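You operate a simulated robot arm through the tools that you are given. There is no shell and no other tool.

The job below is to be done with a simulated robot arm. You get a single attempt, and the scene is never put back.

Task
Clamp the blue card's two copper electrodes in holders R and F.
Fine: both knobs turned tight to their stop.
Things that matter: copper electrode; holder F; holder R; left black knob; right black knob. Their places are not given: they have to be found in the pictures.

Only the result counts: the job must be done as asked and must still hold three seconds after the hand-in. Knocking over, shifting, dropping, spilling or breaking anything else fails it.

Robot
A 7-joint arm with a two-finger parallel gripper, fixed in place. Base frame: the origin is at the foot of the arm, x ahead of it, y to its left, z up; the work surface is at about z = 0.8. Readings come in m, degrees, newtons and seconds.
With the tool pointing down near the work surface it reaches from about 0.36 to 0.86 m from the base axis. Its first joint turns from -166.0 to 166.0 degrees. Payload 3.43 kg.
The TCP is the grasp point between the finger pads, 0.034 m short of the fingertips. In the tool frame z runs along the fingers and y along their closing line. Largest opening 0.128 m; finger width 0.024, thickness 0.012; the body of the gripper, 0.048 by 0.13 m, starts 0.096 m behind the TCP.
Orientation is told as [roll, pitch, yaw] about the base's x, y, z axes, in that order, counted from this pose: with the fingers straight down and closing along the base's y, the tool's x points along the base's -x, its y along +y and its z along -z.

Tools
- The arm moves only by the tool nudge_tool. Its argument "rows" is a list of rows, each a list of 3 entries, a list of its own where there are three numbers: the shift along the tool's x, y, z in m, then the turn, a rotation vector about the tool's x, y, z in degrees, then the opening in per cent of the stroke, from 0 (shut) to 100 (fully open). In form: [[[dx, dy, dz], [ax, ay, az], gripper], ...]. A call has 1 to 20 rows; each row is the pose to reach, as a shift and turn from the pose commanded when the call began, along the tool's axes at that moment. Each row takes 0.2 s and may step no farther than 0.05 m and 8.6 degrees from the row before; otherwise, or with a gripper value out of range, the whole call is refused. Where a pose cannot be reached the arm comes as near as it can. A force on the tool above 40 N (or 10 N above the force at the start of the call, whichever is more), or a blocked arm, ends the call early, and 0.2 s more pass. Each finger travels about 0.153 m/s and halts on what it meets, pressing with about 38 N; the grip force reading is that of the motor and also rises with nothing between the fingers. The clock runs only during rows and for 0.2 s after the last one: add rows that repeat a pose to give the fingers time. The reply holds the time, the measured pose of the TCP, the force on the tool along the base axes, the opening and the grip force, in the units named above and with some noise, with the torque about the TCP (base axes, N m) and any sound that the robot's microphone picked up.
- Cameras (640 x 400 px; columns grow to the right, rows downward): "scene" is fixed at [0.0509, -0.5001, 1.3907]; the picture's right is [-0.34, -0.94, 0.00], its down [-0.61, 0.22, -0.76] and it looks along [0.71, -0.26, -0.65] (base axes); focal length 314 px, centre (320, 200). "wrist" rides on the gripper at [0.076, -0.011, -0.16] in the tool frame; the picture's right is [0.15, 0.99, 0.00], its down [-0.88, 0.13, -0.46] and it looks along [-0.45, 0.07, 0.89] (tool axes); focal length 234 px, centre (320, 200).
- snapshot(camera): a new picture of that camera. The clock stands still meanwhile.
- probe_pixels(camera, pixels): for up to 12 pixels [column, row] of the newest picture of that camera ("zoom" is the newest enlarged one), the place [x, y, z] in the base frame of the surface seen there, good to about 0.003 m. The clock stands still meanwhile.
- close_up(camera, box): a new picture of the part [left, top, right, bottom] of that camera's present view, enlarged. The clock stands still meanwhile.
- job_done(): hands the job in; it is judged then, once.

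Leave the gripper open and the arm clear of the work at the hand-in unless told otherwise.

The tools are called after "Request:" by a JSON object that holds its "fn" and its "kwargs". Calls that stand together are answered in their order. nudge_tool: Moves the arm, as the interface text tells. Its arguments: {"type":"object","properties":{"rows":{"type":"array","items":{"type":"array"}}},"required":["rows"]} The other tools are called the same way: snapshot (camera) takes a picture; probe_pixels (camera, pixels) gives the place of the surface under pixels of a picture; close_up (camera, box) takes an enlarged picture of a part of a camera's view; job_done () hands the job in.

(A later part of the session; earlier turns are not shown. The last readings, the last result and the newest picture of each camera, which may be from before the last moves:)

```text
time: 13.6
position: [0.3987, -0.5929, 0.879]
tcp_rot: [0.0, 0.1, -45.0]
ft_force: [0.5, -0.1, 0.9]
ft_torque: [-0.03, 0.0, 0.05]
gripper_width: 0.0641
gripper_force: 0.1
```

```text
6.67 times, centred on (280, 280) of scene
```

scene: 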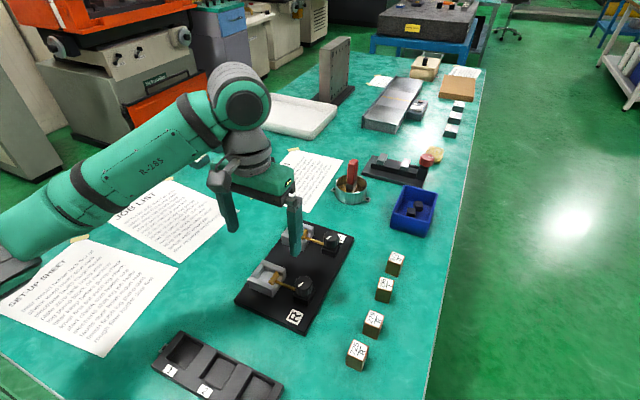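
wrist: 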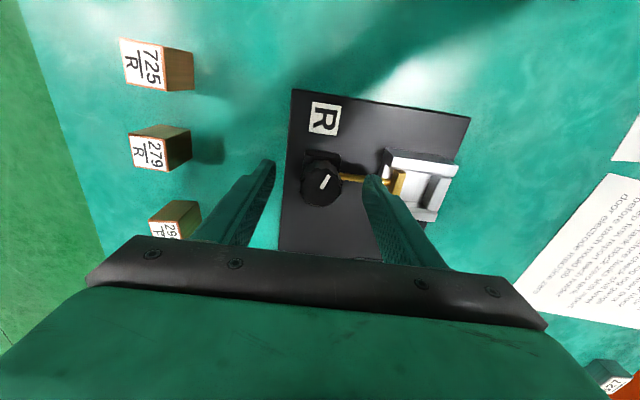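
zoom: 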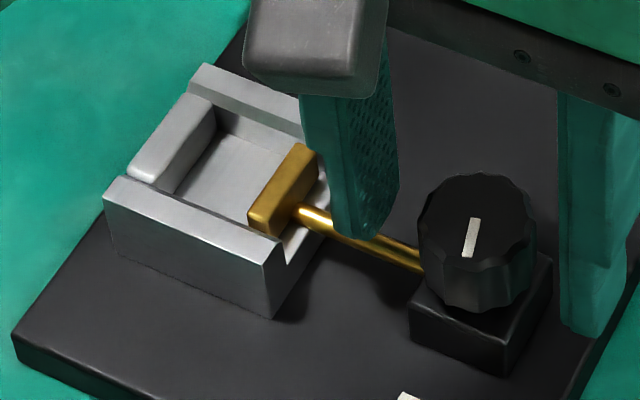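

The plate is unmoved and the pusher has stayed retracted. I grip again and turn another 36° counter-clockwise.

Request:
{"fn": "nudge_tool", "kwargs": {"rows": [[[0, 0, 0], [0, 0, 0], 0], [[0, 0, 0], [0, 0, 0], 0], [[0, 0, 0], [0, 0, -6], 0], [[0, 0, 0], [0, 0, -12], 0], [[0, 0, 0], [0, 0, -18], 0], [[0, 0, 0], [0, 0, -24], 0], [[0, 0, 0], [0, 0, -30], 0], [[0, 0, 0], [0, 0, -36], 0], [[0, 0, 0], [0, 0, -36], 0]]}}

Request:
{"fn": "close_up", "kwargs": {"camera": "scene", "box": [240, 250, 320, 310]}}

```text
time: 15.6
position: [0.3997, -0.5926, 0.878]
tcp_rot: [0.0, 0.0, -8.9]
ft_force: [-7.7, 3.2, 4.5]
ft_torque: [0.2, 0.03, 0.02]
gripper_width: 0.0337
gripper_force: 44.9
```

```text
6.67 times, centred on (280, 280) of scene
```

zoom: 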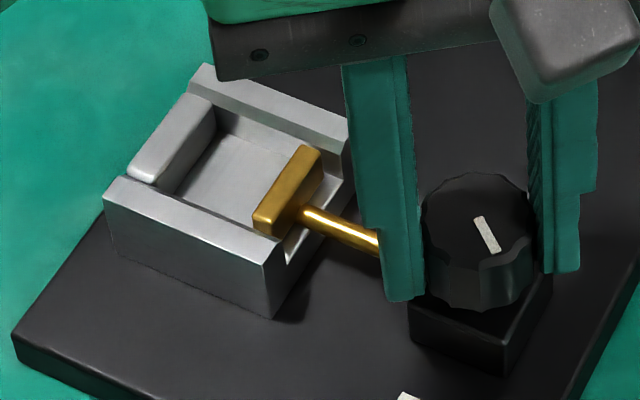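

Pusher R is now retracted about 3.5 mm with small side forces; gap about 0.034. I release, rise straight up, then move to knob F (expected ≈(0.490,-0.684)) turning back to -45°.

Request:
{"fn": "nudge_tool", "kwargs": {"rows": [[[0, 0, 0], [0, 0, 0], 50], [[0, 0, 0], [0, 0, 0], 50], [[0, 0, -0.04], [0, 0, 0], 50], [[0, 0, -0.08], [0, 0, 0], 50], [[0, 0, -0.093], [0, 0, 0], 50], [[-0.0209, -0.0152, -0.093], [0, 0, 7.2], 70], [[-0.0418, -0.0304, -0.093], [0, 0, 14.4], 80], [[-0.0627, -0.0456, -0.093], [0, 0, 21.6], 100], [[-0.0836, -0.0608, -0.093], [0, 0, 28.8], 100], [[-0.1043, -0.0759, -0.093], [0, 0, 36], 100], [[-0.1043, -0.0759, -0.093], [0, 0, 36], 100]]}}

Request:
{"fn": "snapshot", "kwargs": {"camera": "wrist"}}

Request:
{"fn": "close_up", "kwargs": {"camera": "wrist", "box": [290, 130, 350, 180]}}

Request:
{"fn": "close_up", "kwargs": {"camera": "scene", "box": [220, 210, 370, 330]}}

```text
time: 18.0
position: [0.4928, -0.6857, 0.9724]
tcp_rot: [0.0, 0.1, -45.0]
ft_force: [-0.3, -0.3, -0.2]
ft_torque: [-0.02, -0.01, 0.06]
gripper_width: 0.128
gripper_force: 0.2
```

```text
taken
```

wrist: 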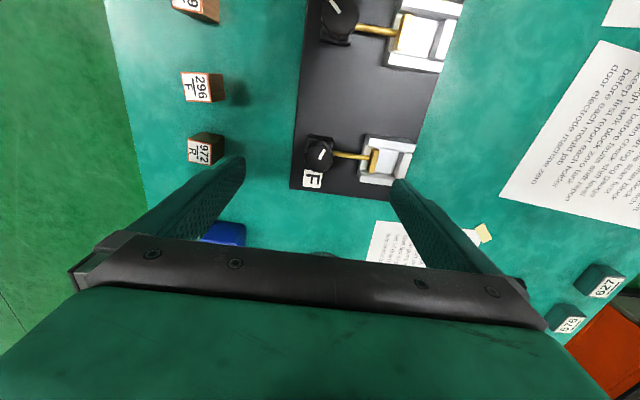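

```text
8.00 times, centred on (320, 155) of wrist
```

zoom: 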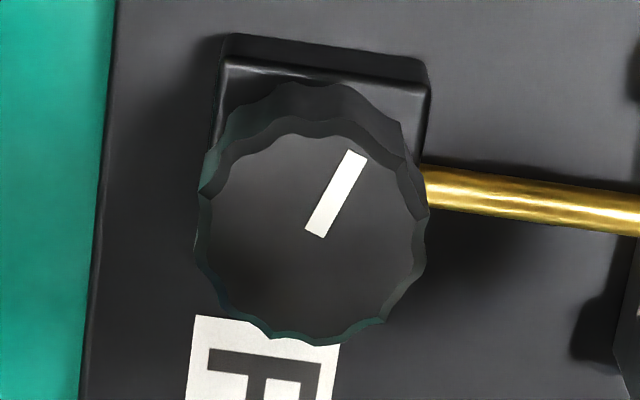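

```text
3.33 times, centred on (295, 270) of scene
```

zoom: 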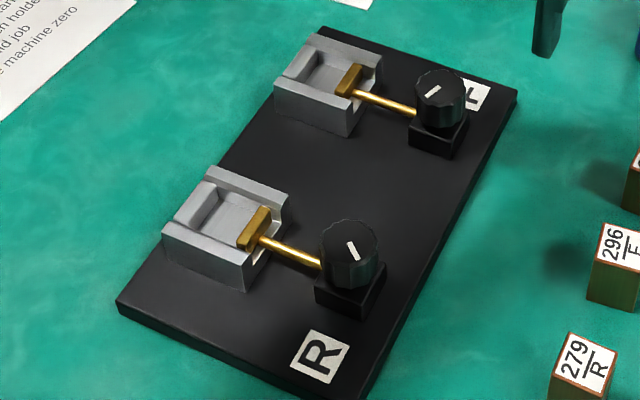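

By comparing with the same view over knob R (where the final good offset was (-0.0044,0.0008)), knob F's marker foot sits 14 zoom-pixels lower, so the offset here is about (-0.0059,0.0009). I descend, grip and turn 12° counter-clockwise first as a check.

Request:
{"fn": "nudge_tool", "kwargs": {"rows": [[[-0.0059, 0.0009, 0.03], [0, 0, 0], 60], [[-0.0059, 0.0009, 0.06], [0, 0, 0], 50], [[-0.0059, 0.0009, 0.08], [0, 0, 0], 50], [[-0.0059, 0.0009, 0.093], [0, 0, 0], 50], [[-0.0059, 0.0009, 0.093], [0, 0, 0], 50], [[-0.0059, 0.0009, 0.093], [0, 0, 0], 0], [[-0.0059, 0.0009, 0.093], [0, 0, 0], 0], [[-0.0059, 0.0009, 0.093], [0, 0, -6], 0], [[-0.0059, 0.0009, 0.093], [0, 0, -12], 0], [[-0.0059, 0.0009, 0.093], [0, 0, -12], 0]]}}

Request:
{"fn": "close_up", "kwargs": {"camera": "scene", "box": [220, 210, 370, 330]}}

```text
time: 20.2
position: [0.4951, -0.6871, 0.8788]
tcp_rot: [0.0, 0.0, -32.9]
ft_force: [-7.8, -6.8, 0.6]
ft_torque: [-0.14, 0.03, 0.03]
gripper_width: 0.0337
gripper_force: 45.3
```

```text
3.33 times, centred on (295, 270) of scene
```

zoom: 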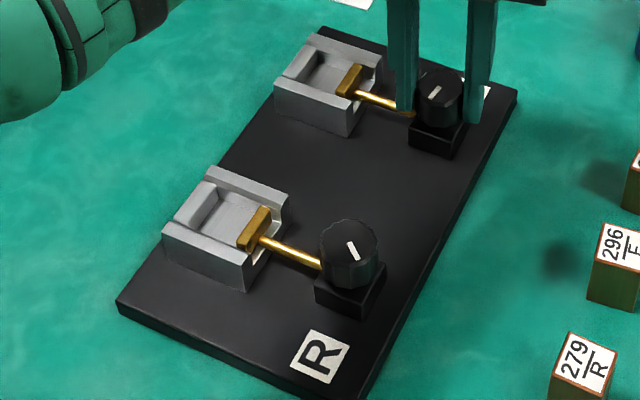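

A 10 N side force along -v again hints the axis lies ~2.5 mm farther along u. I release, shift by that, re-grip and turn another 30°.

Request:
{"fn": "nudge_tool", "kwargs": {"rows": [[[0, 0, 0], [0, 0, 0], 50], [[0, 0, 0], [0, 0, 0], 50], [[-0.0025, -0.0005, 0], [0, 0, 0], 50], [[-0.0025, -0.0005, 0], [0, 0, 0], 0], [[-0.0025, -0.0005, 0], [0, 0, 0], 0], [[-0.0025, -0.0005, 0], [0, 0, -6], 0], [[-0.0025, -0.0005, 0], [0, 0, -12], 0], [[-0.0025, -0.0005, 0], [0, 0, -18], 0], [[-0.0025, -0.0005, 0], [0, 0, -24], 0], [[-0.0025, -0.0005, 0], [0, 0, -30], 0], [[-0.0025, -0.0005, 0], [0, 0, -30], 0]]}}

Request:
{"fn": "close_up", "kwargs": {"camera": "scene", "box": [220, 210, 370, 330]}}

```text
time: 22.6
position: [0.4968, -0.69, 0.8796]
tcp_rot: [0.1, -0.2, -2.9]
ft_force: [3.6, 1.7, 7.8]
ft_torque: [0.24, 1.26, 0.02]
gripper_width: 0.0338
gripper_force: 45.4
```

```text
3.33 times, centred on (295, 270) of scene
```

zoom: 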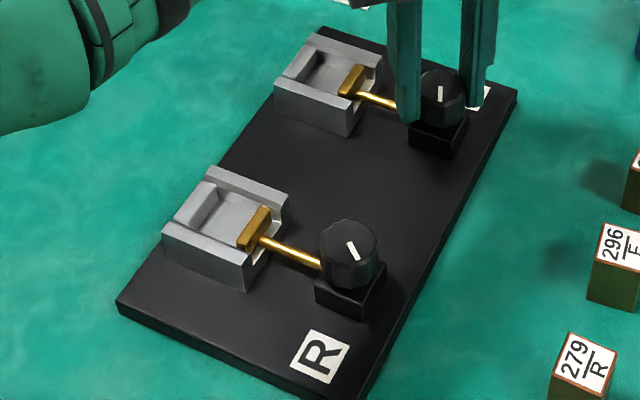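

Forces are low now. I continue counter-clockwise another 30° in the same grip.

Request:
{"fn": "nudge_tool", "kwargs": {"rows": [[[0, 0, 0], [0, 0, -6], 0], [[0, 0, 0], [0, 0, -12], 0], [[0, 0, 0], [0, 0, -18], 0], [[0, 0, 0], [0, 0, -24], 0], [[0, 0, 0], [0, 0, -30], 0], [[0, 0, 0], [0, 0, -30], 0]]}}

Request:
{"fn": "close_up", "kwargs": {"camera": "scene", "box": [220, 210, 370, 330]}}

```text
time: 24.0
position: [0.4972, -0.6886, 0.8781]
tcp_rot: [0.0, 0.0, 27.1]
ft_force: [-6.4, 12.7, 14.7]
ft_torque: [0.62, 0.06, -0.02]
gripper_width: 0.0332
gripper_force: 45.4
```

```text
3.33 times, centred on (295, 270) of scene
```

zoom: 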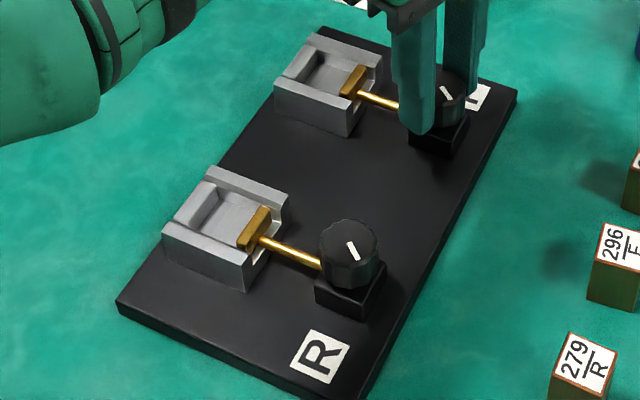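

Knob F is opened by about 72° too. I release, rise, and turn back to -45°.

Request:
{"fn": "nudge_tool", "kwargs": {"rows": [[[0, 0, 0], [0, 0, 0], 50], [[0, 0, 0], [0, 0, 0], 50], [[0, 0, -0.04], [0, 0, 0], 50], [[0, 0, -0.08], [0, 0, 0], 70], [[0, 0, -0.097], [0, 0, 7.2], 100], [[0, 0, -0.097], [0, 0, 14.4], 100], [[0, 0, -0.097], [0, 0, 21.6], 100], [[0, 0, -0.097], [0, 0, 28.8], 100], [[0, 0, -0.097], [0, 0, 36], 100], [[0, 0, -0.097], [0, 0, 43.2], 100], [[0, 0, -0.097], [0, 0, 50.4], 100], [[0, 0, -0.097], [0, 0, 57.6], 100], [[0, 0, -0.097], [0, 0, 64.8], 100], [[0, 0, -0.097], [0, 0, 72], 100], [[0, 0, -0.097], [0, 0, 72], 100]]}}

Request:
{"fn": "snapshot", "kwargs": {"camera": "wrist"}}

Request:
{"fn": "close_up", "kwargs": {"camera": "wrist", "box": [290, 120, 430, 208]}}

```text
time: 27.2
position: [0.4983, -0.6888, 0.9747]
tcp_rot: [0.0, 0.0, -45.1]
ft_force: [-0.4, -0.2, 0.2]
ft_torque: [0.01, 0.01, 0.0]
gripper_width: 0.128
gripper_force: 0.2
```

```text
taken
```

wrist: 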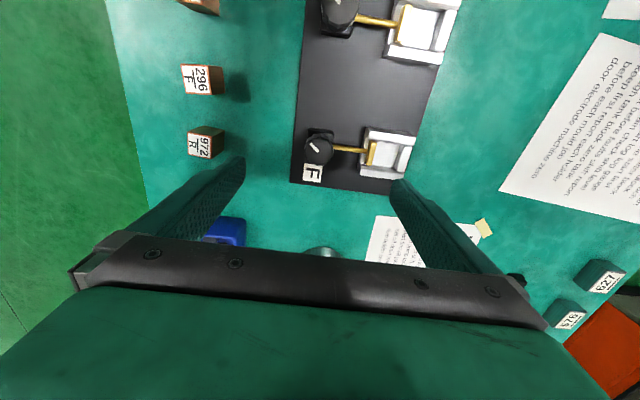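

```text
4.55 times, centred on (360, 164) of wrist
```

zoom: 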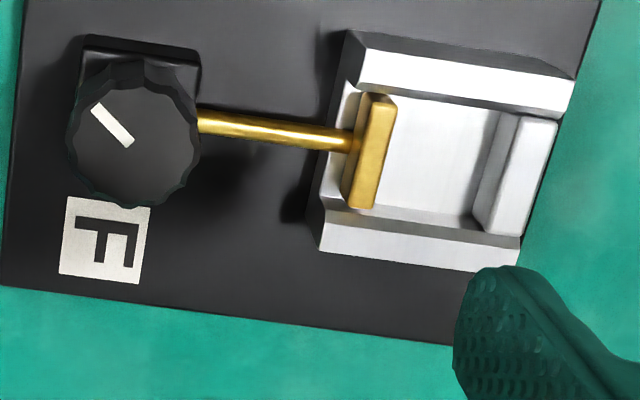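

Very clear view: the F gap is now about 0.033. I also note the pocket centre is about 0.0885 m along +tool-y from the knob axis. Now I go above block 296/F.

Request:
{"fn": "nudge_tool", "kwargs": {"rows": [[[0.0139, -0.0359, 0], [0, 0, 0], 100], [[0.0278, -0.0718, 0], [0, 0, 0], 100], [[0.0416, -0.1078, 0], [0, 0, 0], 100], [[0.0555, -0.1437, 0], [0, 0, 0], 100], [[0.0555, -0.1437, 0.04], [0, 0, 0], 100], [[0.0555, -0.1437, 0.04], [0, 0, 0], 100]]}}

Request:
{"fn": "snapshot", "kwargs": {"camera": "wrist"}}

Request:
{"fn": "close_up", "kwargs": {"camera": "wrist", "box": [290, 125, 350, 185]}}

```text
time: 28.6
position: [0.3572, -0.7516, 0.9355]
tcp_rot: [0.0, 0.0, -45.1]
ft_force: [-0.9, 0.0, -0.8]
ft_torque: [0.0, 0.02, 0.06]
gripper_width: 0.128
gripper_force: 0.1
```

```text
taken
```

wrist: 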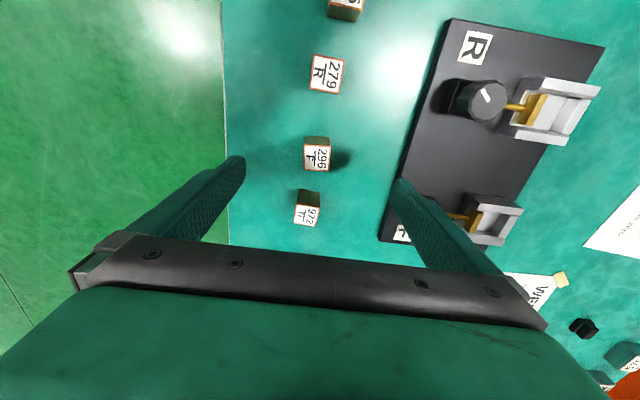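

```text
6.67 times, centred on (320, 155) of wrist
```

zoom: 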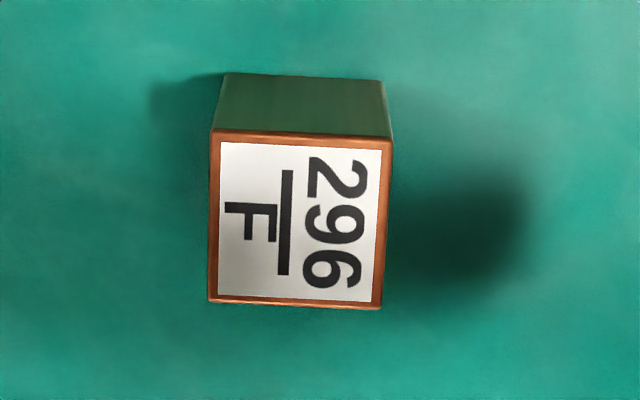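

Block 296 sits at about (-0.001,-0.0024) in tool axes, turned -5.8°. I align, descend to tips about 20 mm above the table, still open, and look.

Request:
{"fn": "nudge_tool", "kwargs": {"rows": [[[-0.0015, -0.0024, 0.02], [0, 0, -5.8], 80], [[-0.0015, -0.0024, 0.05], [0, 0, -5.8], 60], [[-0.0015, -0.0024, 0.07], [0, 0, -5.8], 50], [[-0.0015, -0.0024, 0.083], [0, 0, -5.8], 50], [[-0.0015, -0.0024, 0.083], [0, 0, -5.8], 50]]}}

Request:
{"fn": "close_up", "kwargs": {"camera": "wrist", "box": [250, 130, 390, 250]}}

Request:
{"fn": "close_up", "kwargs": {"camera": "scene", "box": [340, 220, 440, 330]}}

```text
time: 29.8
position: [0.3558, -0.7535, 0.8509]
tcp_rot: [0.0, 0.0, -39.2]
ft_force: [-0.5, 0.0, -0.5]
ft_torque: [0.0, 0.0, 0.01]
gripper_width: 0.0639
gripper_force: 0.1
```

```text
3.33 times, centred on (320, 190) of wrist
```

zoom: 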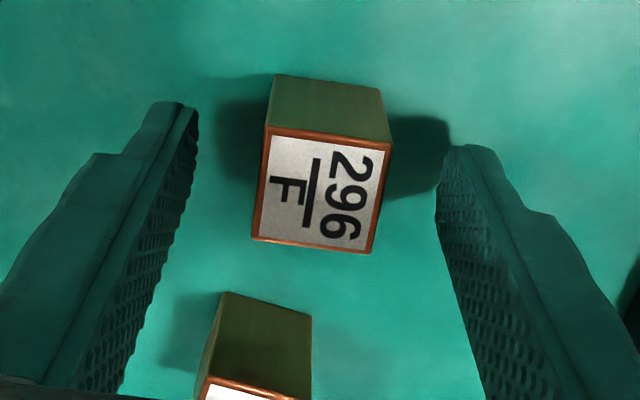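

```text
3.64 times, centred on (390, 275) of scene
```

zoom: 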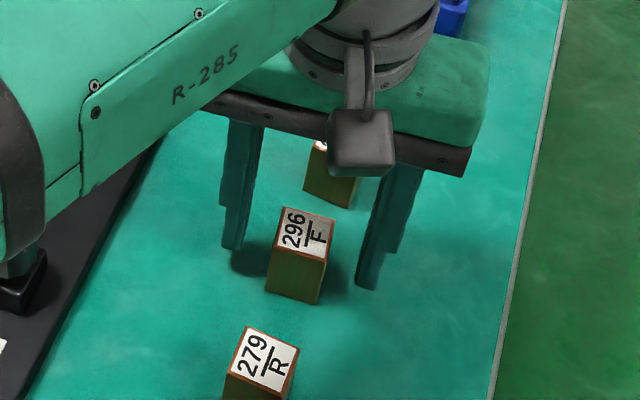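

The block is centred at (0.0004,0.001) in tool axes and aligned within 1°. I shift 1 mm in y and close.

Request:
{"fn": "nudge_tool", "kwargs": {"rows": [[[0, 0.001, 0], [0, 0, 0], 50], [[0, 0.001, 0], [0, 0, 0], 30], [[0, 0.001, 0], [0, 0, 0], 0], [[0, 0.001, 0], [0, 0, 0], 0], [[0, 0.001, 0], [0, 0, 0], 0]]}}

Request:
{"fn": "close_up", "kwargs": {"camera": "wrist", "box": [250, 130, 390, 250]}}

```text
time: 31.0
position: [0.3567, -0.7542, 0.8521]
tcp_rot: [0.0, 0.0, -39.2]
ft_force: [-0.5, -2.3, 1.4]
ft_torque: [-0.07, 0.01, -0.03]
gripper_width: 0.0297
gripper_force: 38.0
```

```text
3.33 times, centred on (320, 190) of wrist
```

zoom: 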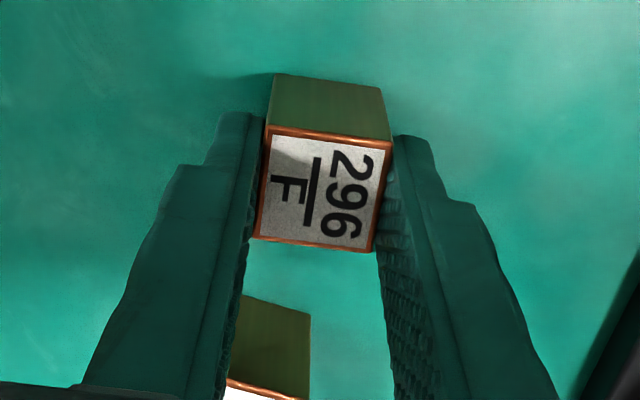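

Block 296 is held (0.0297 m). I lift 0.11 m, then travel over to pocket F and hover there at yaw -45° to check alignment.

Request:
{"fn": "nudge_tool", "kwargs": {"rows": [[[0, 0.001, -0.03], [0, 0, 0], 0], [[0, 0.001, -0.07], [0, 0, 0], 0], [[0, 0.001, -0.11], [0, 0, 0], 0], [[-0.0129, 0.0378, -0.11], [0, 0, 1], 0], [[-0.0258, 0.0757, -0.11], [0, 0, 2], 0], [[-0.0387, 0.1135, -0.11], [0, 0, 3], 0], [[-0.0515, 0.1513, -0.11], [0, 0, 4], 0], [[-0.0644, 0.1891, -0.11], [0, 0, 5], 0], [[-0.0773, 0.2269, -0.11], [0, 0, 5.8], 0], [[-0.0773, 0.2269, -0.11], [0, 0, 5.8], 0]]}}

Request:
{"fn": "snapshot", "kwargs": {"camera": "wrist"}}

Request:
{"fn": "close_up", "kwargs": {"camera": "wrist", "box": [240, 110, 380, 230]}}

Request:
{"fn": "close_up", "kwargs": {"camera": "scene", "box": [250, 170, 370, 280]}}

```text
time: 33.2
position: [0.5592, -0.6279, 0.9592]
tcp_rot: [0.0, 0.0, -45.0]
ft_force: [0.4, -0.2, -3.6]
ft_torque: [0.02, 0.01, -0.02]
gripper_width: 0.0294
gripper_force: 37.7
```

```text
taken
```

wrist: 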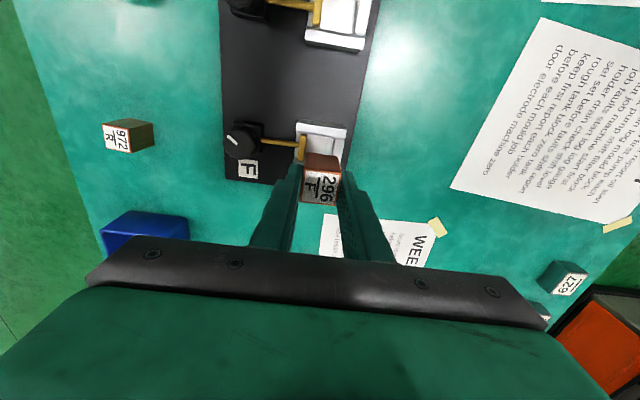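

```text
3.33 times, centred on (310, 170) of wrist
```

zoom: 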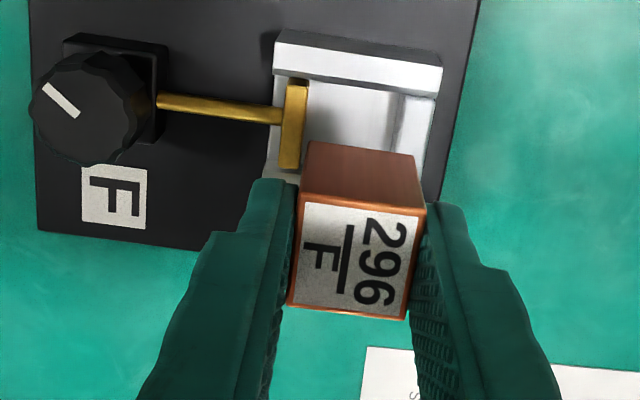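

```text
3.64 times, centred on (310, 225) of scene
```

zoom: 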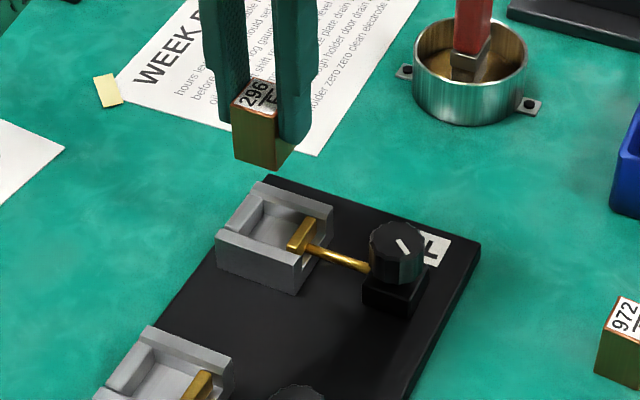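

Block held upright above pocket F. I descend to about 8 mm above the rails and look again.

Request:
{"fn": "nudge_tool", "kwargs": {"rows": [[[0, 0, 0.03], [0, 0, 0], 0], [[0, 0, 0.055], [0, 0, 0], 0], [[0, 0, 0.055], [0, 0, 0], 0]]}}

Request:
{"fn": "close_up", "kwargs": {"camera": "wrist", "box": [250, 110, 390, 230]}}

Request:
{"fn": "close_up", "kwargs": {"camera": "wrist", "box": [280, 130, 370, 190]}}

Request:
{"fn": "close_up", "kwargs": {"camera": "scene", "box": [270, 200, 350, 260]}}

```text
time: 34.0
position: [0.5606, -0.6275, 0.9054]
tcp_rot: [0.0, 0.0, -45.0]
ft_force: [0.7, 0.0, -5.0]
ft_torque: [-0.01, 0.0, 0.0]
gripper_width: 0.0298
gripper_force: 38.0
```

```text
3.33 times, centred on (320, 170) of wrist
```

zoom: 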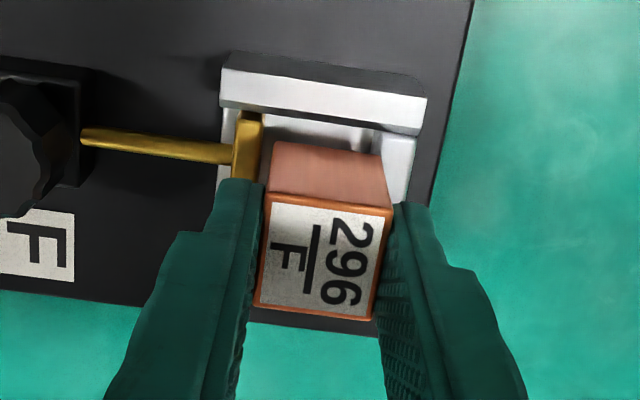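

```text
6.67 times, centred on (325, 160) of wrist
```

zoom: 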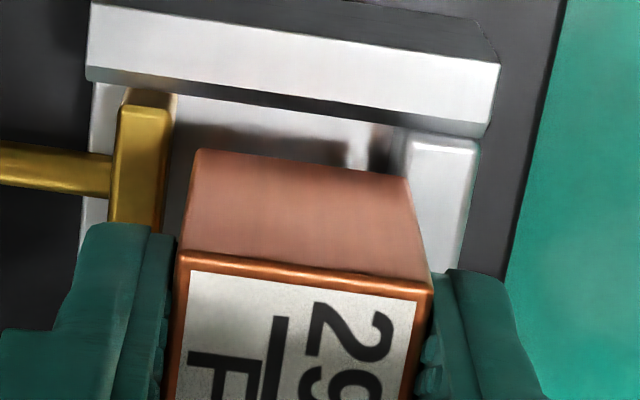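

```text
6.67 times, centred on (310, 230) of scene
```

zoom: 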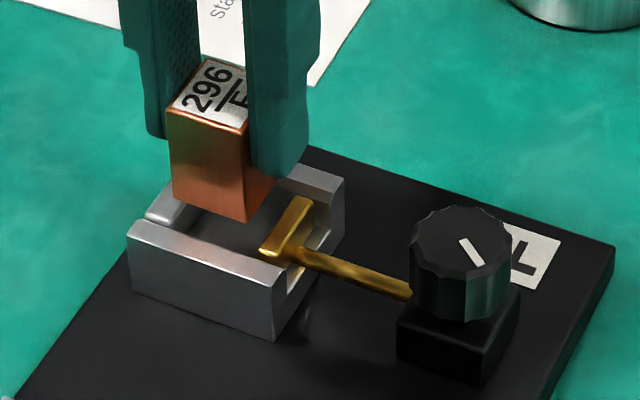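

Comparing in this picture: the block spans y -0.014..+0.016, x front edge +0.015. The pocket spans y -0.018..+0.0156, with the rail inner edge at x≈+0.021 and centre ≈+0.003. I shift (+0.003,-0.002), go 5 mm lower and look again.

Request:
{"fn": "nudge_tool", "kwargs": {"rows": [[[0.003, -0.002, 0], [0, 0, 0], 0], [[0.003, -0.002, 0.005], [0, 0, 0], 0], [[0.003, -0.002, 0.005], [0, 0, 0], 0]]}}

Request:
{"fn": "close_up", "kwargs": {"camera": "wrist", "box": [280, 125, 370, 185]}}

Request:
{"fn": "close_up", "kwargs": {"camera": "scene", "box": [280, 205, 330, 245]}}

```text
time: 34.8
position: [0.5573, -0.6276, 0.9029]
tcp_rot: [0.1, 0.0, -45.0]
ft_force: [0.5, 0.4, -4.1]
ft_torque: [0.0, 0.03, 0.0]
gripper_width: 0.0294
gripper_force: 37.8
```

```text
6.67 times, centred on (325, 155) of wrist
```

zoom: 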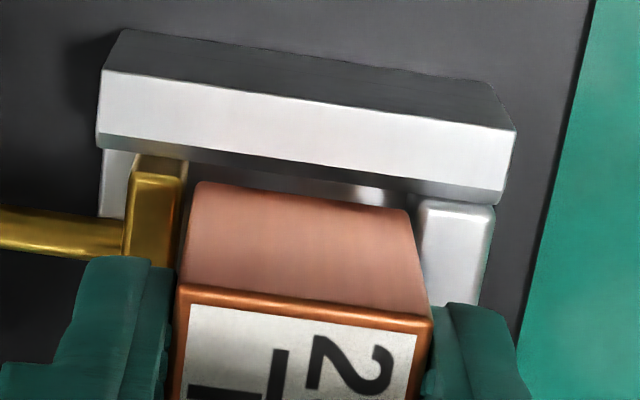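

```text
10.00 times, centred on (305, 225) of scene
```

zoom: 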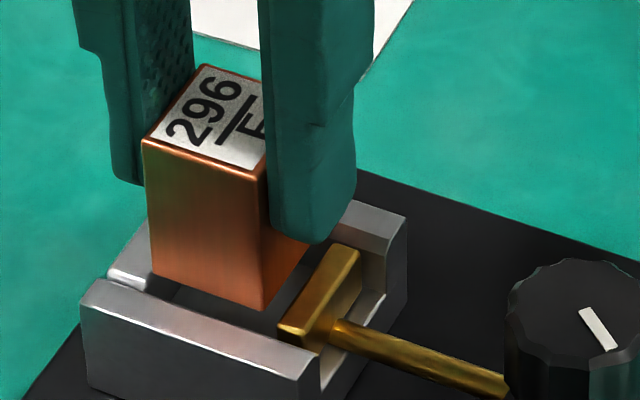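

Now clearances look balanced: about 1.5 mm on each side in y, and the block's front edge is inside the rail chamfer. I lower in small steps: to 4 mm above the floor first, watching force.

Request:
{"fn": "nudge_tool", "kwargs": {"rows": [[[0, 0, 0.003], [0, 0, 0], 0], [[0, 0, 0.006], [0, 0, 0], 0], [[0, 0, 0.009], [0, 0, 0], 0], [[0, 0, 0.012], [0, 0, 0], 0], [[0, 0, 0.014], [0, 0, 0], 0], [[0, 0, 0.014], [0, 0, 0], 0]]}}

Request:
{"fn": "close_up", "kwargs": {"camera": "wrist", "box": [280, 125, 370, 185]}}

Request:
{"fn": "close_up", "kwargs": {"camera": "scene", "box": [280, 205, 330, 245]}}

```text
time: 36.2
position: [0.5564, -0.6276, 0.8878]
tcp_rot: [-0.1, -0.1, -44.9]
ft_force: [0.0, -0.7, -3.5]
ft_torque: [-0.05, -0.04, -0.01]
gripper_width: 0.0298
gripper_force: 38.1
```

```text
6.67 times, centred on (325, 155) of wrist
```

zoom: 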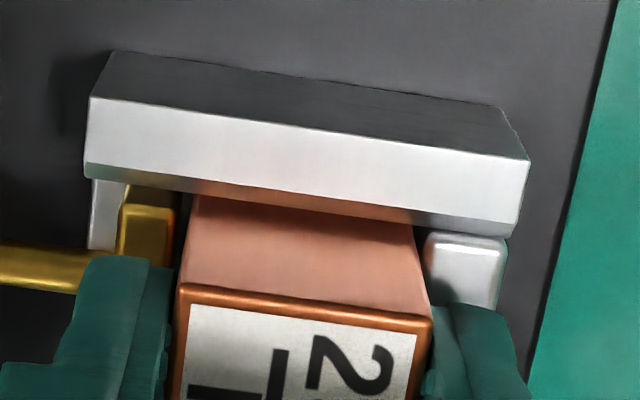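

```text
10.00 times, centred on (305, 225) of scene
```

zoom: 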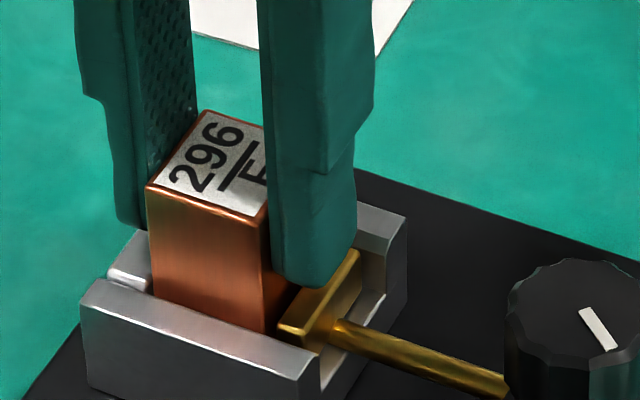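

The block entered the pocket without force. I lower 4 mm more in 1 mm steps.

Request:
{"fn": "nudge_tool", "kwargs": {"rows": [[[0, 0, 0.001], [0, 0, 0], 0], [[0, 0, 0.002], [0, 0, 0], 0], [[0, 0, 0.003], [0, 0, 0], 0], [[0, 0, 0.004], [0, 0, 0], 0], [[0, 0, 0.004], [0, 0, 0], 0]]}}

Request:
{"fn": "close_up", "kwargs": {"camera": "scene", "box": [280, 205, 330, 245]}}

```text
time: 37.4
position: [0.557, -0.6259, 0.8836]
tcp_rot: [0.0, 0.0, -45.0]
ft_force: [0.9, 0.4, -3.9]
ft_torque: [-0.01, 0.02, 0.02]
gripper_width: 0.0295
gripper_force: 38.0
```

```text
10.00 times, centred on (305, 225) of scene
```

zoom: 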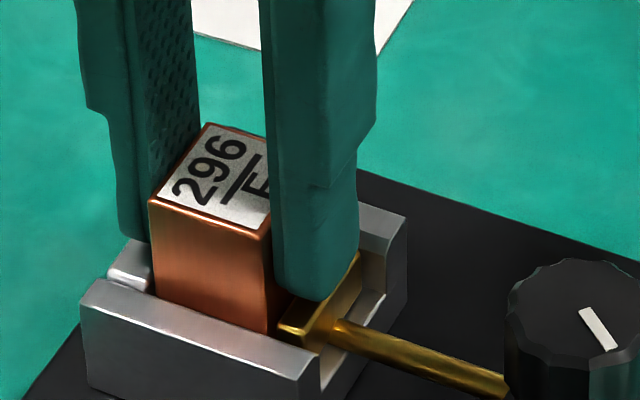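

Still no contact force; I continue down in half-millimetre steps up to 3 mm.

Request:
{"fn": "nudge_tool", "kwargs": {"rows": [[[0, 0, 0.0005], [0, 0, 0], 0], [[0, 0, 0.001], [0, 0, 0], 0], [[0, 0, 0.0015], [0, 0, 0], 0], [[0, 0, 0.002], [0, 0, 0], 0], [[0, 0, 0.002], [0, 0, 0], 0]]}}

```text
time: 38.6
position: [0.5564, -0.6257, 0.8813]
tcp_rot: [0.1, 0.0, -45.0]
ft_force: [-0.9, -0.2, 0.1]
ft_torque: [-0.01, 0.03, 0.0]
gripper_width: 0.0295
gripper_force: 37.6
```

The vertical force went from -4 N to 0: the block just touches the floor. I go 0.5 mm more to confirm.

Request:
{"fn": "nudge_tool", "kwargs": {"rows": [[[0, 0, 0.0005], [0, 0, 0], 0], [[0, 0, 0.0005], [0, 0, 0], 0]]}}

```text
time: 39.2
position: [0.557, -0.627, 0.8834]
tcp_rot: [0.0, -0.1, -45.0]
ft_force: [-3.2, 2.5, 8.0]
ft_torque: [0.24, 0.22, 0.01]
gripper_width: 0.0296
gripper_force: 38.1
```

Seated (8 N up). I open the fingers moderately and rise straight up.

Request:
{"fn": "nudge_tool", "kwargs": {"rows": [[[0, 0, -0.0005], [0, 0, 0], 30], [[0, 0, -0.0005], [0, 0, 0], 45], [[0, 0, -0.0005], [0, 0, 0], 45], [[0, 0, -0.03], [0, 0, 0], 45], [[0, 0, -0.07], [0, 0, 0], 60], [[0, 0, -0.095], [0, 0, 0], 100], [[0, 0, -0.095], [0, 0, 0], 100]]}}

Request:
{"fn": "snapshot", "kwargs": {"camera": "wrist"}}

Request:
{"fn": "close_up", "kwargs": {"camera": "wrist", "box": [270, 110, 370, 190]}}

Request:
{"fn": "close_up", "kwargs": {"camera": "scene", "box": [260, 200, 360, 270]}}

```text
time: 40.8
position: [0.5558, -0.6252, 0.9754]
tcp_rot: [0.0, 0.1, -45.0]
ft_force: [-0.1, 0.8, -0.2]
ft_torque: [0.01, 0.02, 0.02]
gripper_width: 0.1281
gripper_force: 0.0
```

```text
taken
```

wrist: 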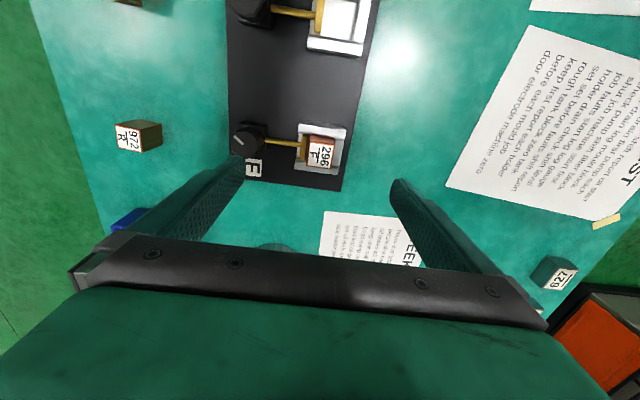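

```text
5.00 times, centred on (320, 150) of wrist
```

zoom: 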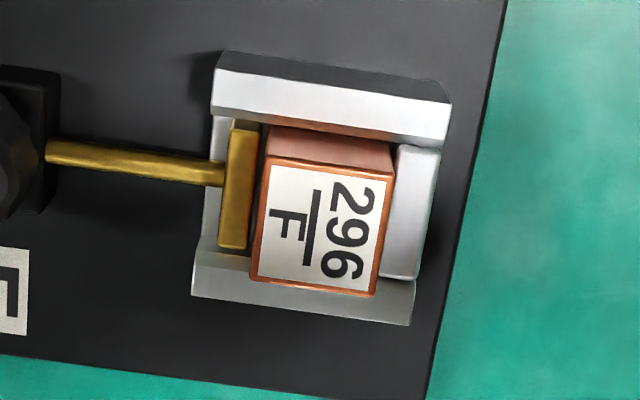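

```text
5.71 times, centred on (310, 235) of scene
```

zoom: 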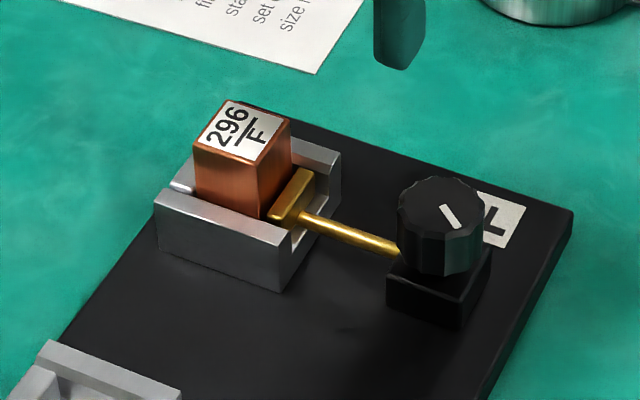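

Block 296 sits flat in holder F. Now to tighten knob F: I move back over it while turning to yaw +27°, the angle where I left it.

Request:
{"fn": "nudge_tool", "kwargs": {"rows": [[[-0.0003, -0.00865, 0], [0, 0, -7.2], 100], [[-0.0006, -0.0173, 0], [0, 0, -14.4], 100], [[-0.0009, -0.026, 0], [0, 0, -21.6], 80], [[-0.0012, -0.0346, 0], [0, 0, -28.8], 60], [[-0.0015, -0.0433, 0], [0, 0, -36], 50], [[-0.0018, -0.0519, 0], [0, 0, -43.2], 50], [[-0.0021, -0.0606, 0], [0, 0, -50.4], 50], [[-0.0024, -0.0692, 0], [0, 0, -57.6], 50], [[-0.0027, -0.0779, 0], [0, 0, -64.8], 50], [[-0.003, -0.0865, 0], [0, 0, -72], 50], [[-0.003, -0.0865, 0.03], [0, 0, -72], 50], [[-0.003, -0.0865, 0.06], [0, 0, -72], 50], [[-0.003, -0.0865, 0.0855], [0, 0, -72], 50], [[-0.003, -0.0865, 0.0985], [0, 0, -72], 50], [[-0.003, -0.0865, 0.0985], [0, 0, -72], 50]]}}

Request:
{"fn": "close_up", "kwargs": {"camera": "wrist", "box": [250, 120, 390, 230]}}

Request:
{"fn": "close_up", "kwargs": {"camera": "scene", "box": [260, 200, 360, 270]}}

```text
time: 44.0
position: [0.4971, -0.6899, 0.8784]
tcp_rot: [0.0, 0.0, 27.0]
ft_force: [0.9, 0.9, 0.7]
ft_torque: [-0.03, -0.01, 0.04]
gripper_width: 0.0639
gripper_force: 0.0
```

```text
3.64 times, centred on (320, 175) of wrist
```

zoom: 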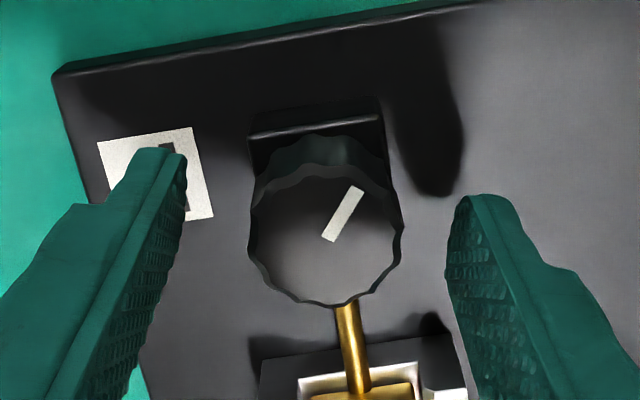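

```text
5.71 times, centred on (310, 235) of scene
```

zoom: 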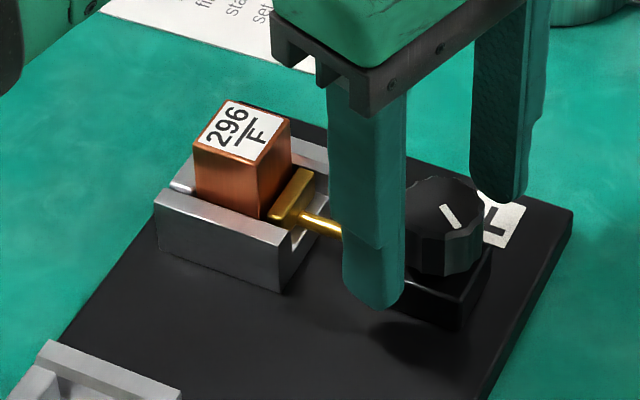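

The knob appears ~1.5 mm toward +y of the finger midline; I correct that, grip, and turn clockwise 36°, watching force and torque.

Request:
{"fn": "nudge_tool", "kwargs": {"rows": [[[0, 0.0013, 0], [0, 0, 0], 50], [[0, 0.0013, 0], [0, 0, 0], 0], [[0, 0.0013, 0], [0, 0, 0], 0], [[0, 0.0013, 0], [0, 0, 6], 0], [[0, 0.0013, 0], [0, 0, 12], 0], [[0, 0.0013, 0], [0, 0, 18], 0], [[0, 0.0013, 0], [0, 0, 24], 0], [[0, 0.0013, 0], [0, 0, 30], 0], [[0, 0.0013, 0], [0, 0, 36], 0], [[0, 0.0013, 0], [0, 0, 36], 0]]}}

Request:
{"fn": "close_up", "kwargs": {"camera": "scene", "box": [260, 200, 360, 270]}}

```text
time: 46.2
position: [0.4981, -0.6902, 0.8783]
tcp_rot: [-0.1, -0.1, -9.0]
ft_force: [17.1, -25.8, -12.5]
ft_torque: [-0.46, 0.05, 0.06]
gripper_width: 0.0337
gripper_force: 45.4
```

```text
5.71 times, centred on (310, 235) of scene
```

zoom: 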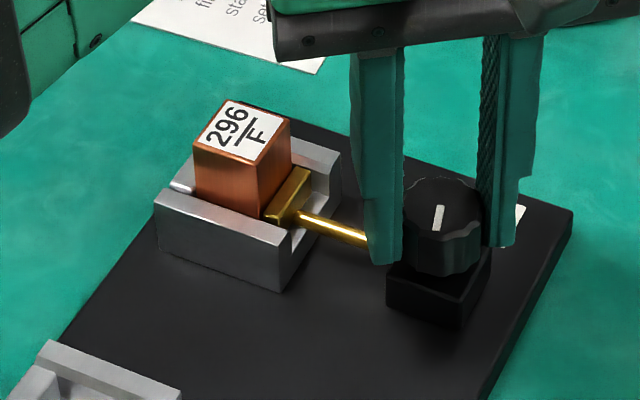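

The pusher advanced, but the 31 N side force shows off-axis grip (axis ≈(-0.001,-0.002) from here). I release, re-centre, re-grip and turn another 24° clockwise.

Request:
{"fn": "nudge_tool", "kwargs": {"rows": [[[0, 0, 0], [0, 0, 0], 50], [[0, 0, 0], [0, 0, 0], 50], [[0.0009, -0.0022, 0], [0, 0, 0], 50], [[0.0009, -0.0022, 0], [0, 0, 0], 0], [[0.0009, -0.0022, 0], [0, 0, 0], 0], [[0.0009, -0.0022, 0], [0, 0, 6], 0], [[0.0009, -0.0022, 0], [0, 0, 12], 0], [[0.0009, -0.0022, 0], [0, 0, 18], 0], [[0.0009, -0.0022, 0], [0, 0, 24], 0], [[0.0009, -0.0022, 0], [0, 0, 24], 0]]}}

Request:
{"fn": "close_up", "kwargs": {"camera": "scene", "box": [260, 200, 360, 270]}}

```text
time: 48.4
position: [0.4954, -0.6898, 0.8786]
tcp_rot: [0.0, 0.0, -33.0]
ft_force: [-5.0, 19.0, 12.1]
ft_torque: [0.67, 0.39, 0.04]
gripper_width: 0.0338
gripper_force: 45.0
```

```text
5.71 times, centred on (310, 235) of scene
```

zoom: 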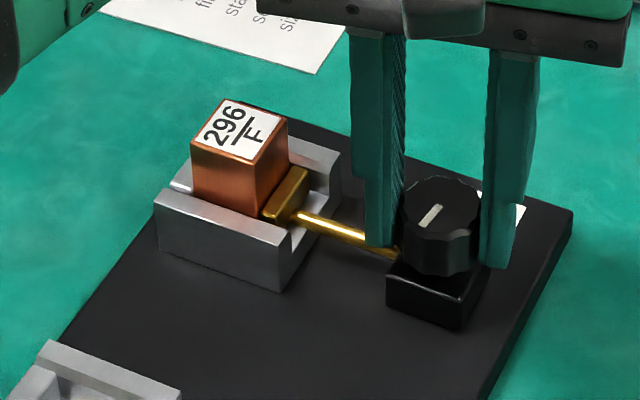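

The block is now being pushed toward the stop. A slight over-correction; I re-centre by about 1 mm, re-grip and turn another 24° clockwise.

Request:
{"fn": "nudge_tool", "kwargs": {"rows": [[[0, 0, 0], [0, 0, 0], 50], [[0, 0, 0], [0, 0, 0], 50], [[-0.0003, 0.001, 0], [0, 0, 0], 50], [[-0.0003, 0.001, 0], [0, 0, 0], 0], [[-0.0003, 0.001, 0], [0, 0, 0], 0], [[-0.0003, 0.001, 0], [0, 0, 6], 0], [[-0.0003, 0.001, 0], [0, 0, 12], 0], [[-0.0003, 0.001, 0], [0, 0, 18], 0], [[-0.0003, 0.001, 0], [0, 0, 24], 0], [[-0.0003, 0.001, 0], [0, 0, 24], 0]]}}

Request:
{"fn": "close_up", "kwargs": {"camera": "scene", "box": [260, 200, 360, 270]}}

Request:
{"fn": "close_up", "kwargs": {"camera": "wrist", "box": [270, 110, 470, 230]}}

```text
time: 50.6
position: [0.4959, -0.6897, 0.8777]
tcp_rot: [0.1, 0.0, -57.0]
ft_force: [-3.2, -4.2, 0.7]
ft_torque: [0.03, 0.26, 0.7]
gripper_width: 0.0335
gripper_force: 45.1
```

```text
5.71 times, centred on (310, 235) of scene
```

zoom: 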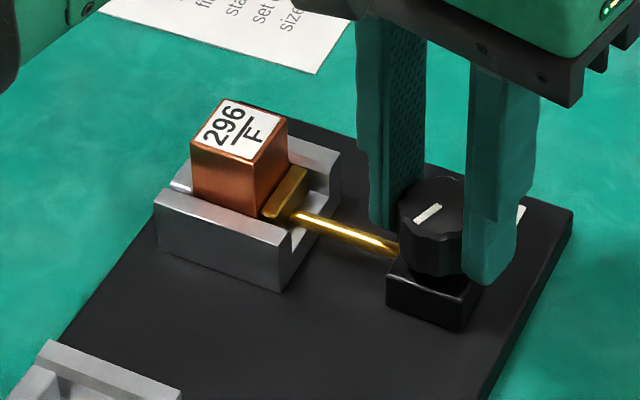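

```text
3.20 times, centred on (370, 170) of wrist
```

zoom: 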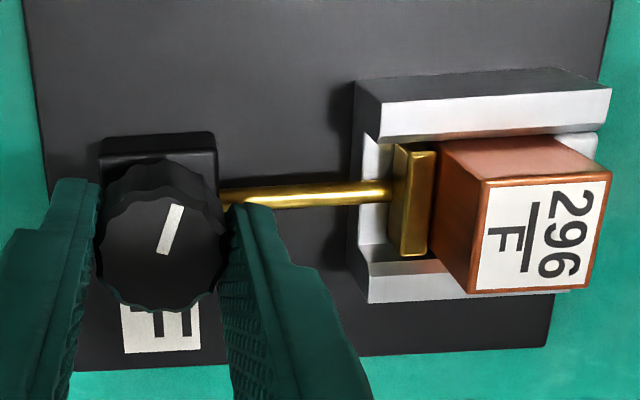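

The torque about z rose to 0.70 N·m and the knob stopped while the fingers slipped: it is tight. I turn 12° more to confirm that the marker no longer moves.

Request:
{"fn": "nudge_tool", "kwargs": {"rows": [[[0, 0, 0], [0, 0, 4], 0], [[0, 0, 0], [0, 0, 8], 0], [[0, 0, 0], [0, 0, 12], 0], [[0, 0, 0], [0, 0, 12], 0]]}}

Request:
{"fn": "close_up", "kwargs": {"camera": "scene", "box": [260, 200, 360, 270]}}

```text
time: 51.6
position: [0.4956, -0.6905, 0.8781]
tcp_rot: [0.0, 0.0, -69.0]
ft_force: [-5.5, -3.9, -3.8]
ft_torque: [-0.34, 0.06, 0.53]
gripper_width: 0.0337
gripper_force: 45.5
```

```text
5.71 times, centred on (310, 235) of scene
```

zoom: 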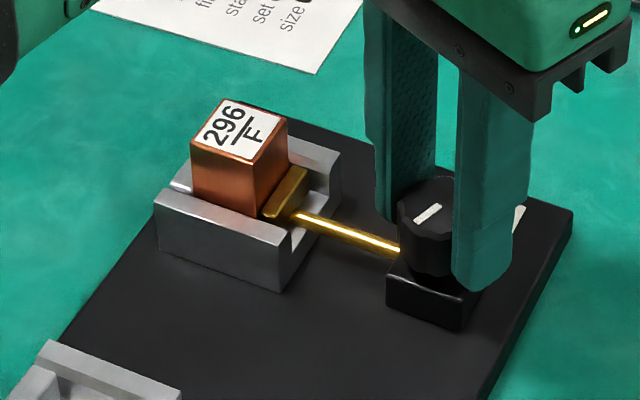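

The marker stays put: knob F is at its tight stop. I release, rise, and turn back to -45°.

Request:
{"fn": "nudge_tool", "kwargs": {"rows": [[[0, 0, 0], [0, 0, 0], 50], [[0, 0, 0], [0, 0, 0], 50], [[0, 0, -0.04], [0, 0, 0], 50], [[0, 0, -0.08], [0, 0, 0], 50], [[0, 0, -0.097], [0, 0, -6], 70], [[0, 0, -0.097], [0, 0, -12], 100], [[0, 0, -0.097], [0, 0, -18], 100], [[0, 0, -0.097], [0, 0, -24], 100], [[0, 0, -0.097], [0, 0, -24], 100]]}}

Request:
{"fn": "snapshot", "kwargs": {"camera": "wrist"}}

Request:
{"fn": "close_up", "kwargs": {"camera": "wrist", "box": [290, 110, 430, 198]}}

Request:
{"fn": "close_up", "kwargs": {"camera": "scene", "box": [260, 200, 360, 270]}}

```text
time: 53.6
position: [0.4991, -0.6938, 0.9761]
tcp_rot: [0.1, 0.1, -44.9]
ft_force: [-0.3, -0.4, -0.2]
ft_torque: [0.01, 0.02, 0.0]
gripper_width: 0.128
gripper_force: 0.0
out of reach, approached as far as the arm can: row 4, 5, 6, 7, 8, 9
```

```text
taken
```

wrist: 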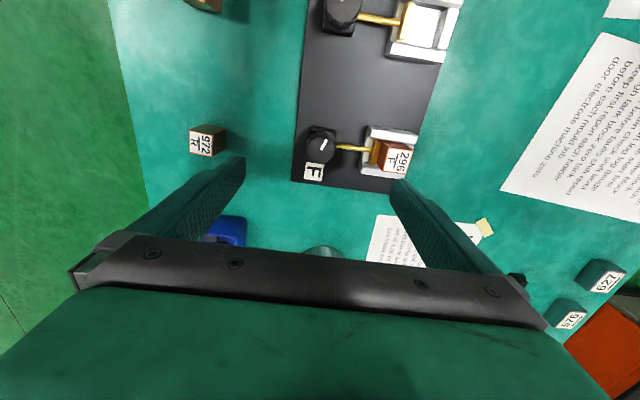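

```text
4.55 times, centred on (360, 154) of wrist
```

zoom: 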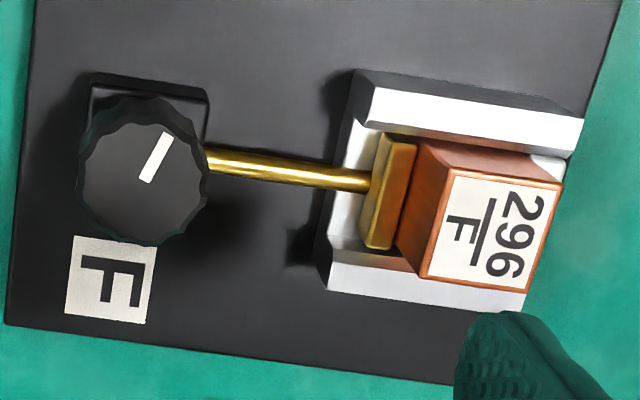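

```text
5.71 times, centred on (310, 235) of scene
```

zoom: 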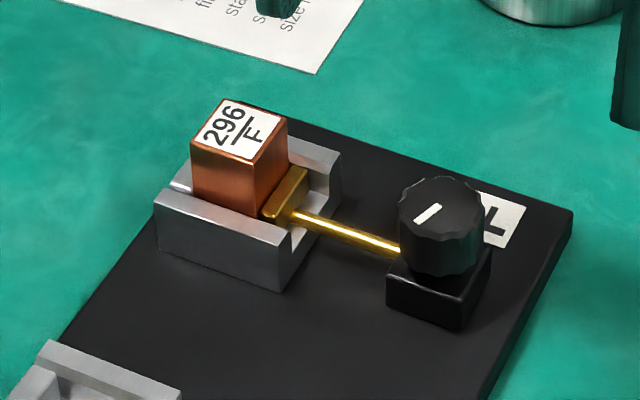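

Knob F's marker and the block remain in place. The arm reported a reach limit here, so for the far block 972 (r≈0.90) I'll tilt the tool so the fingers lean outward. First I back off to about (0.38,-0.72) and tilt -15° about the closing axis.

Request:
{"fn": "nudge_tool", "kwargs": {"rows": [[[0.0164, -0.0256, 0], [0, 0, 0], 100], [[0.0329, -0.0512, 0], [0, 0, 0], 100], [[0.0493, -0.0769, 0], [0, 0, 0], 100], [[0.0657, -0.1025, 0], [0, 0, 0], 100], [[0.0657, -0.1025, 0], [0, -5, 0], 100], [[0.0657, -0.1025, 0], [0, -10, 0], 100], [[0.0657, -0.1025, 0], [0, -15, 0], 100], [[0.0657, -0.1025, 0], [0, -15, 0], 100]]}}

Request:
{"fn": "snapshot", "kwargs": {"camera": "wrist"}}

Request:
{"fn": "snapshot", "kwargs": {"camera": "scene"}}

```text
time: 55.4
position: [0.4155, -0.8063, 0.9729]
tcp_rot: [0.2, -14.9, -45.0]
ft_force: [-0.8, -0.1, 0.2]
ft_torque: [0.0, -0.01, 0.0]
gripper_width: 0.128
gripper_force: 0.0
out of reach, approached as far as the arm can: row 1, 2, 3, 4, 5, 6, 7, 8
```

```text
taken
```

wrist: 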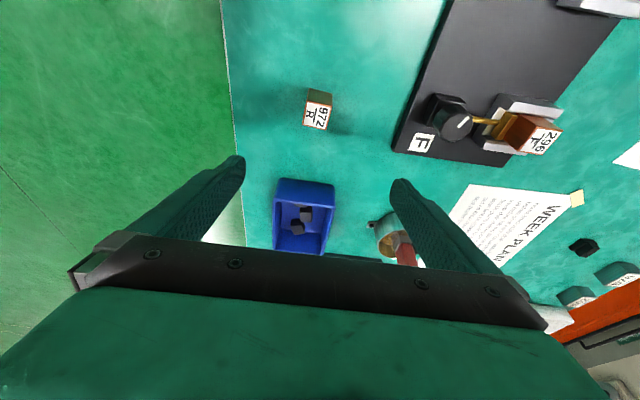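

```text
taken
```

scene: 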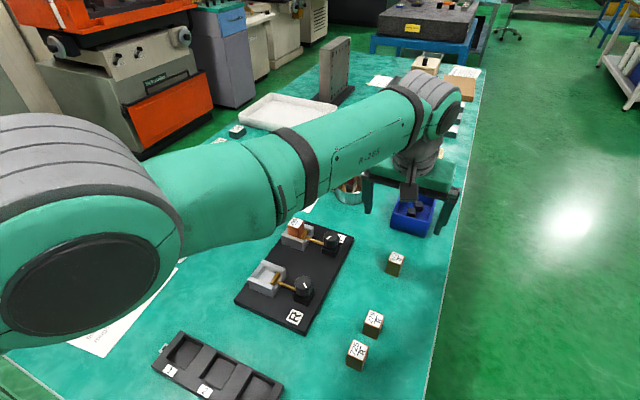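

The arm is stretched and ended at (0.4155,-0.806) instead of (0.38,-0.72): an awkward stretched solution. I hold still for one step to learn what its commanded pose is now.

Request:
{"fn": "nudge_tool", "kwargs": {"rows": [[[0, 0, 0], [0, 0, 0], 100], [[0, 0, 0], [0, 0, 0], 100]]}}

```text
time: 56.0
position: [0.4173, -0.8056, 0.973]
tcp_rot: [0.1, -14.9, -45.0]
ft_force: [-0.1, -0.7, 0.7]
ft_torque: [-0.02, 0.01, 0.03]
gripper_width: 0.1279
gripper_force: 0.0
```

The commanded pose equals the reached one. I test a small 2 cm move inward toward the base to see whether the arm bends back normally.

Request:
{"fn": "nudge_tool", "kwargs": {"rows": [[[0.0205, 0.0071, -0.0055], [0, 0, 0], 100], [[0.0205, 0.0071, -0.0055], [0, 0, 0], 100]]}}

Request:
{"fn": "snapshot", "kwargs": {"camera": "scene"}}

```text
time: 56.6
position: [0.4153, -0.8061, 0.9744]
tcp_rot: [0.2, -14.9, -45.0]
ft_force: [-0.6, 0.1, 0.3]
ft_torque: [0.0, -0.01, -0.02]
gripper_width: 0.1282
gripper_force: 0.1
out of reach, approached as far as the arm can: row 1, 2
```

```text
taken
```

scene: 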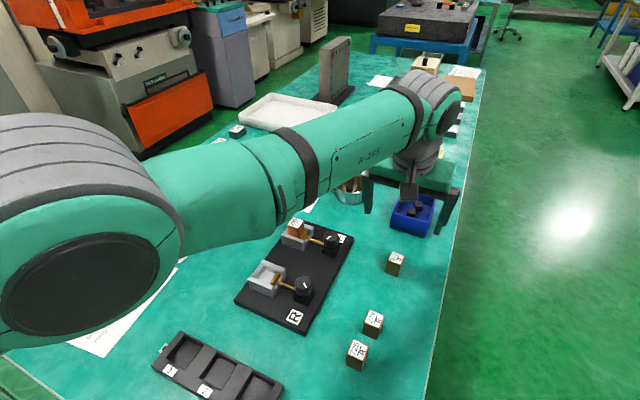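

Still stuck at the straight elbow. I try instead a downward move of 3 cm along base z, which is also the way to the block.

Request:
{"fn": "nudge_tool", "kwargs": {"rows": [[[0.0078, 0, 0.029], [0, 0, 0], 100], [[0.0078, 0, 0.029], [0, 0, 0], 100]]}}

```text
time: 57.2
position: [0.4165, -0.8044, 0.944]
tcp_rot: [0.0, -15.1, -45.0]
ft_force: [-0.4, -0.8, -0.3]
ft_torque: [0.02, 0.0, 0.0]
gripper_width: 0.128
gripper_force: 0.1
```

That worked. I look with the wrist camera for block 972 from here.

Request:
{"fn": "snapshot", "kwargs": {"camera": "wrist"}}

Request:
{"fn": "close_up", "kwargs": {"camera": "wrist", "box": [275, 75, 365, 155]}}

```text
taken
```

wrist: 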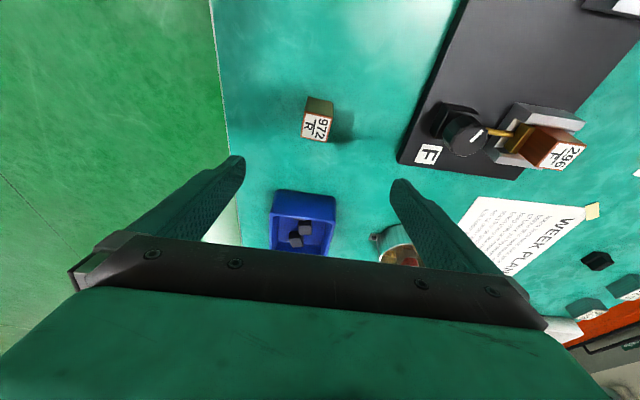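

```text
5.00 times, centred on (320, 115) of wrist
```

zoom: 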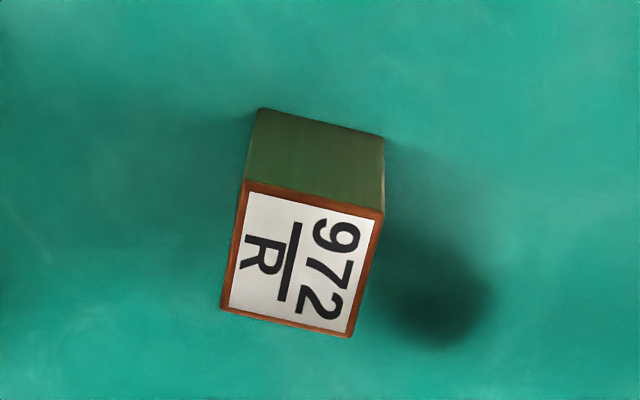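

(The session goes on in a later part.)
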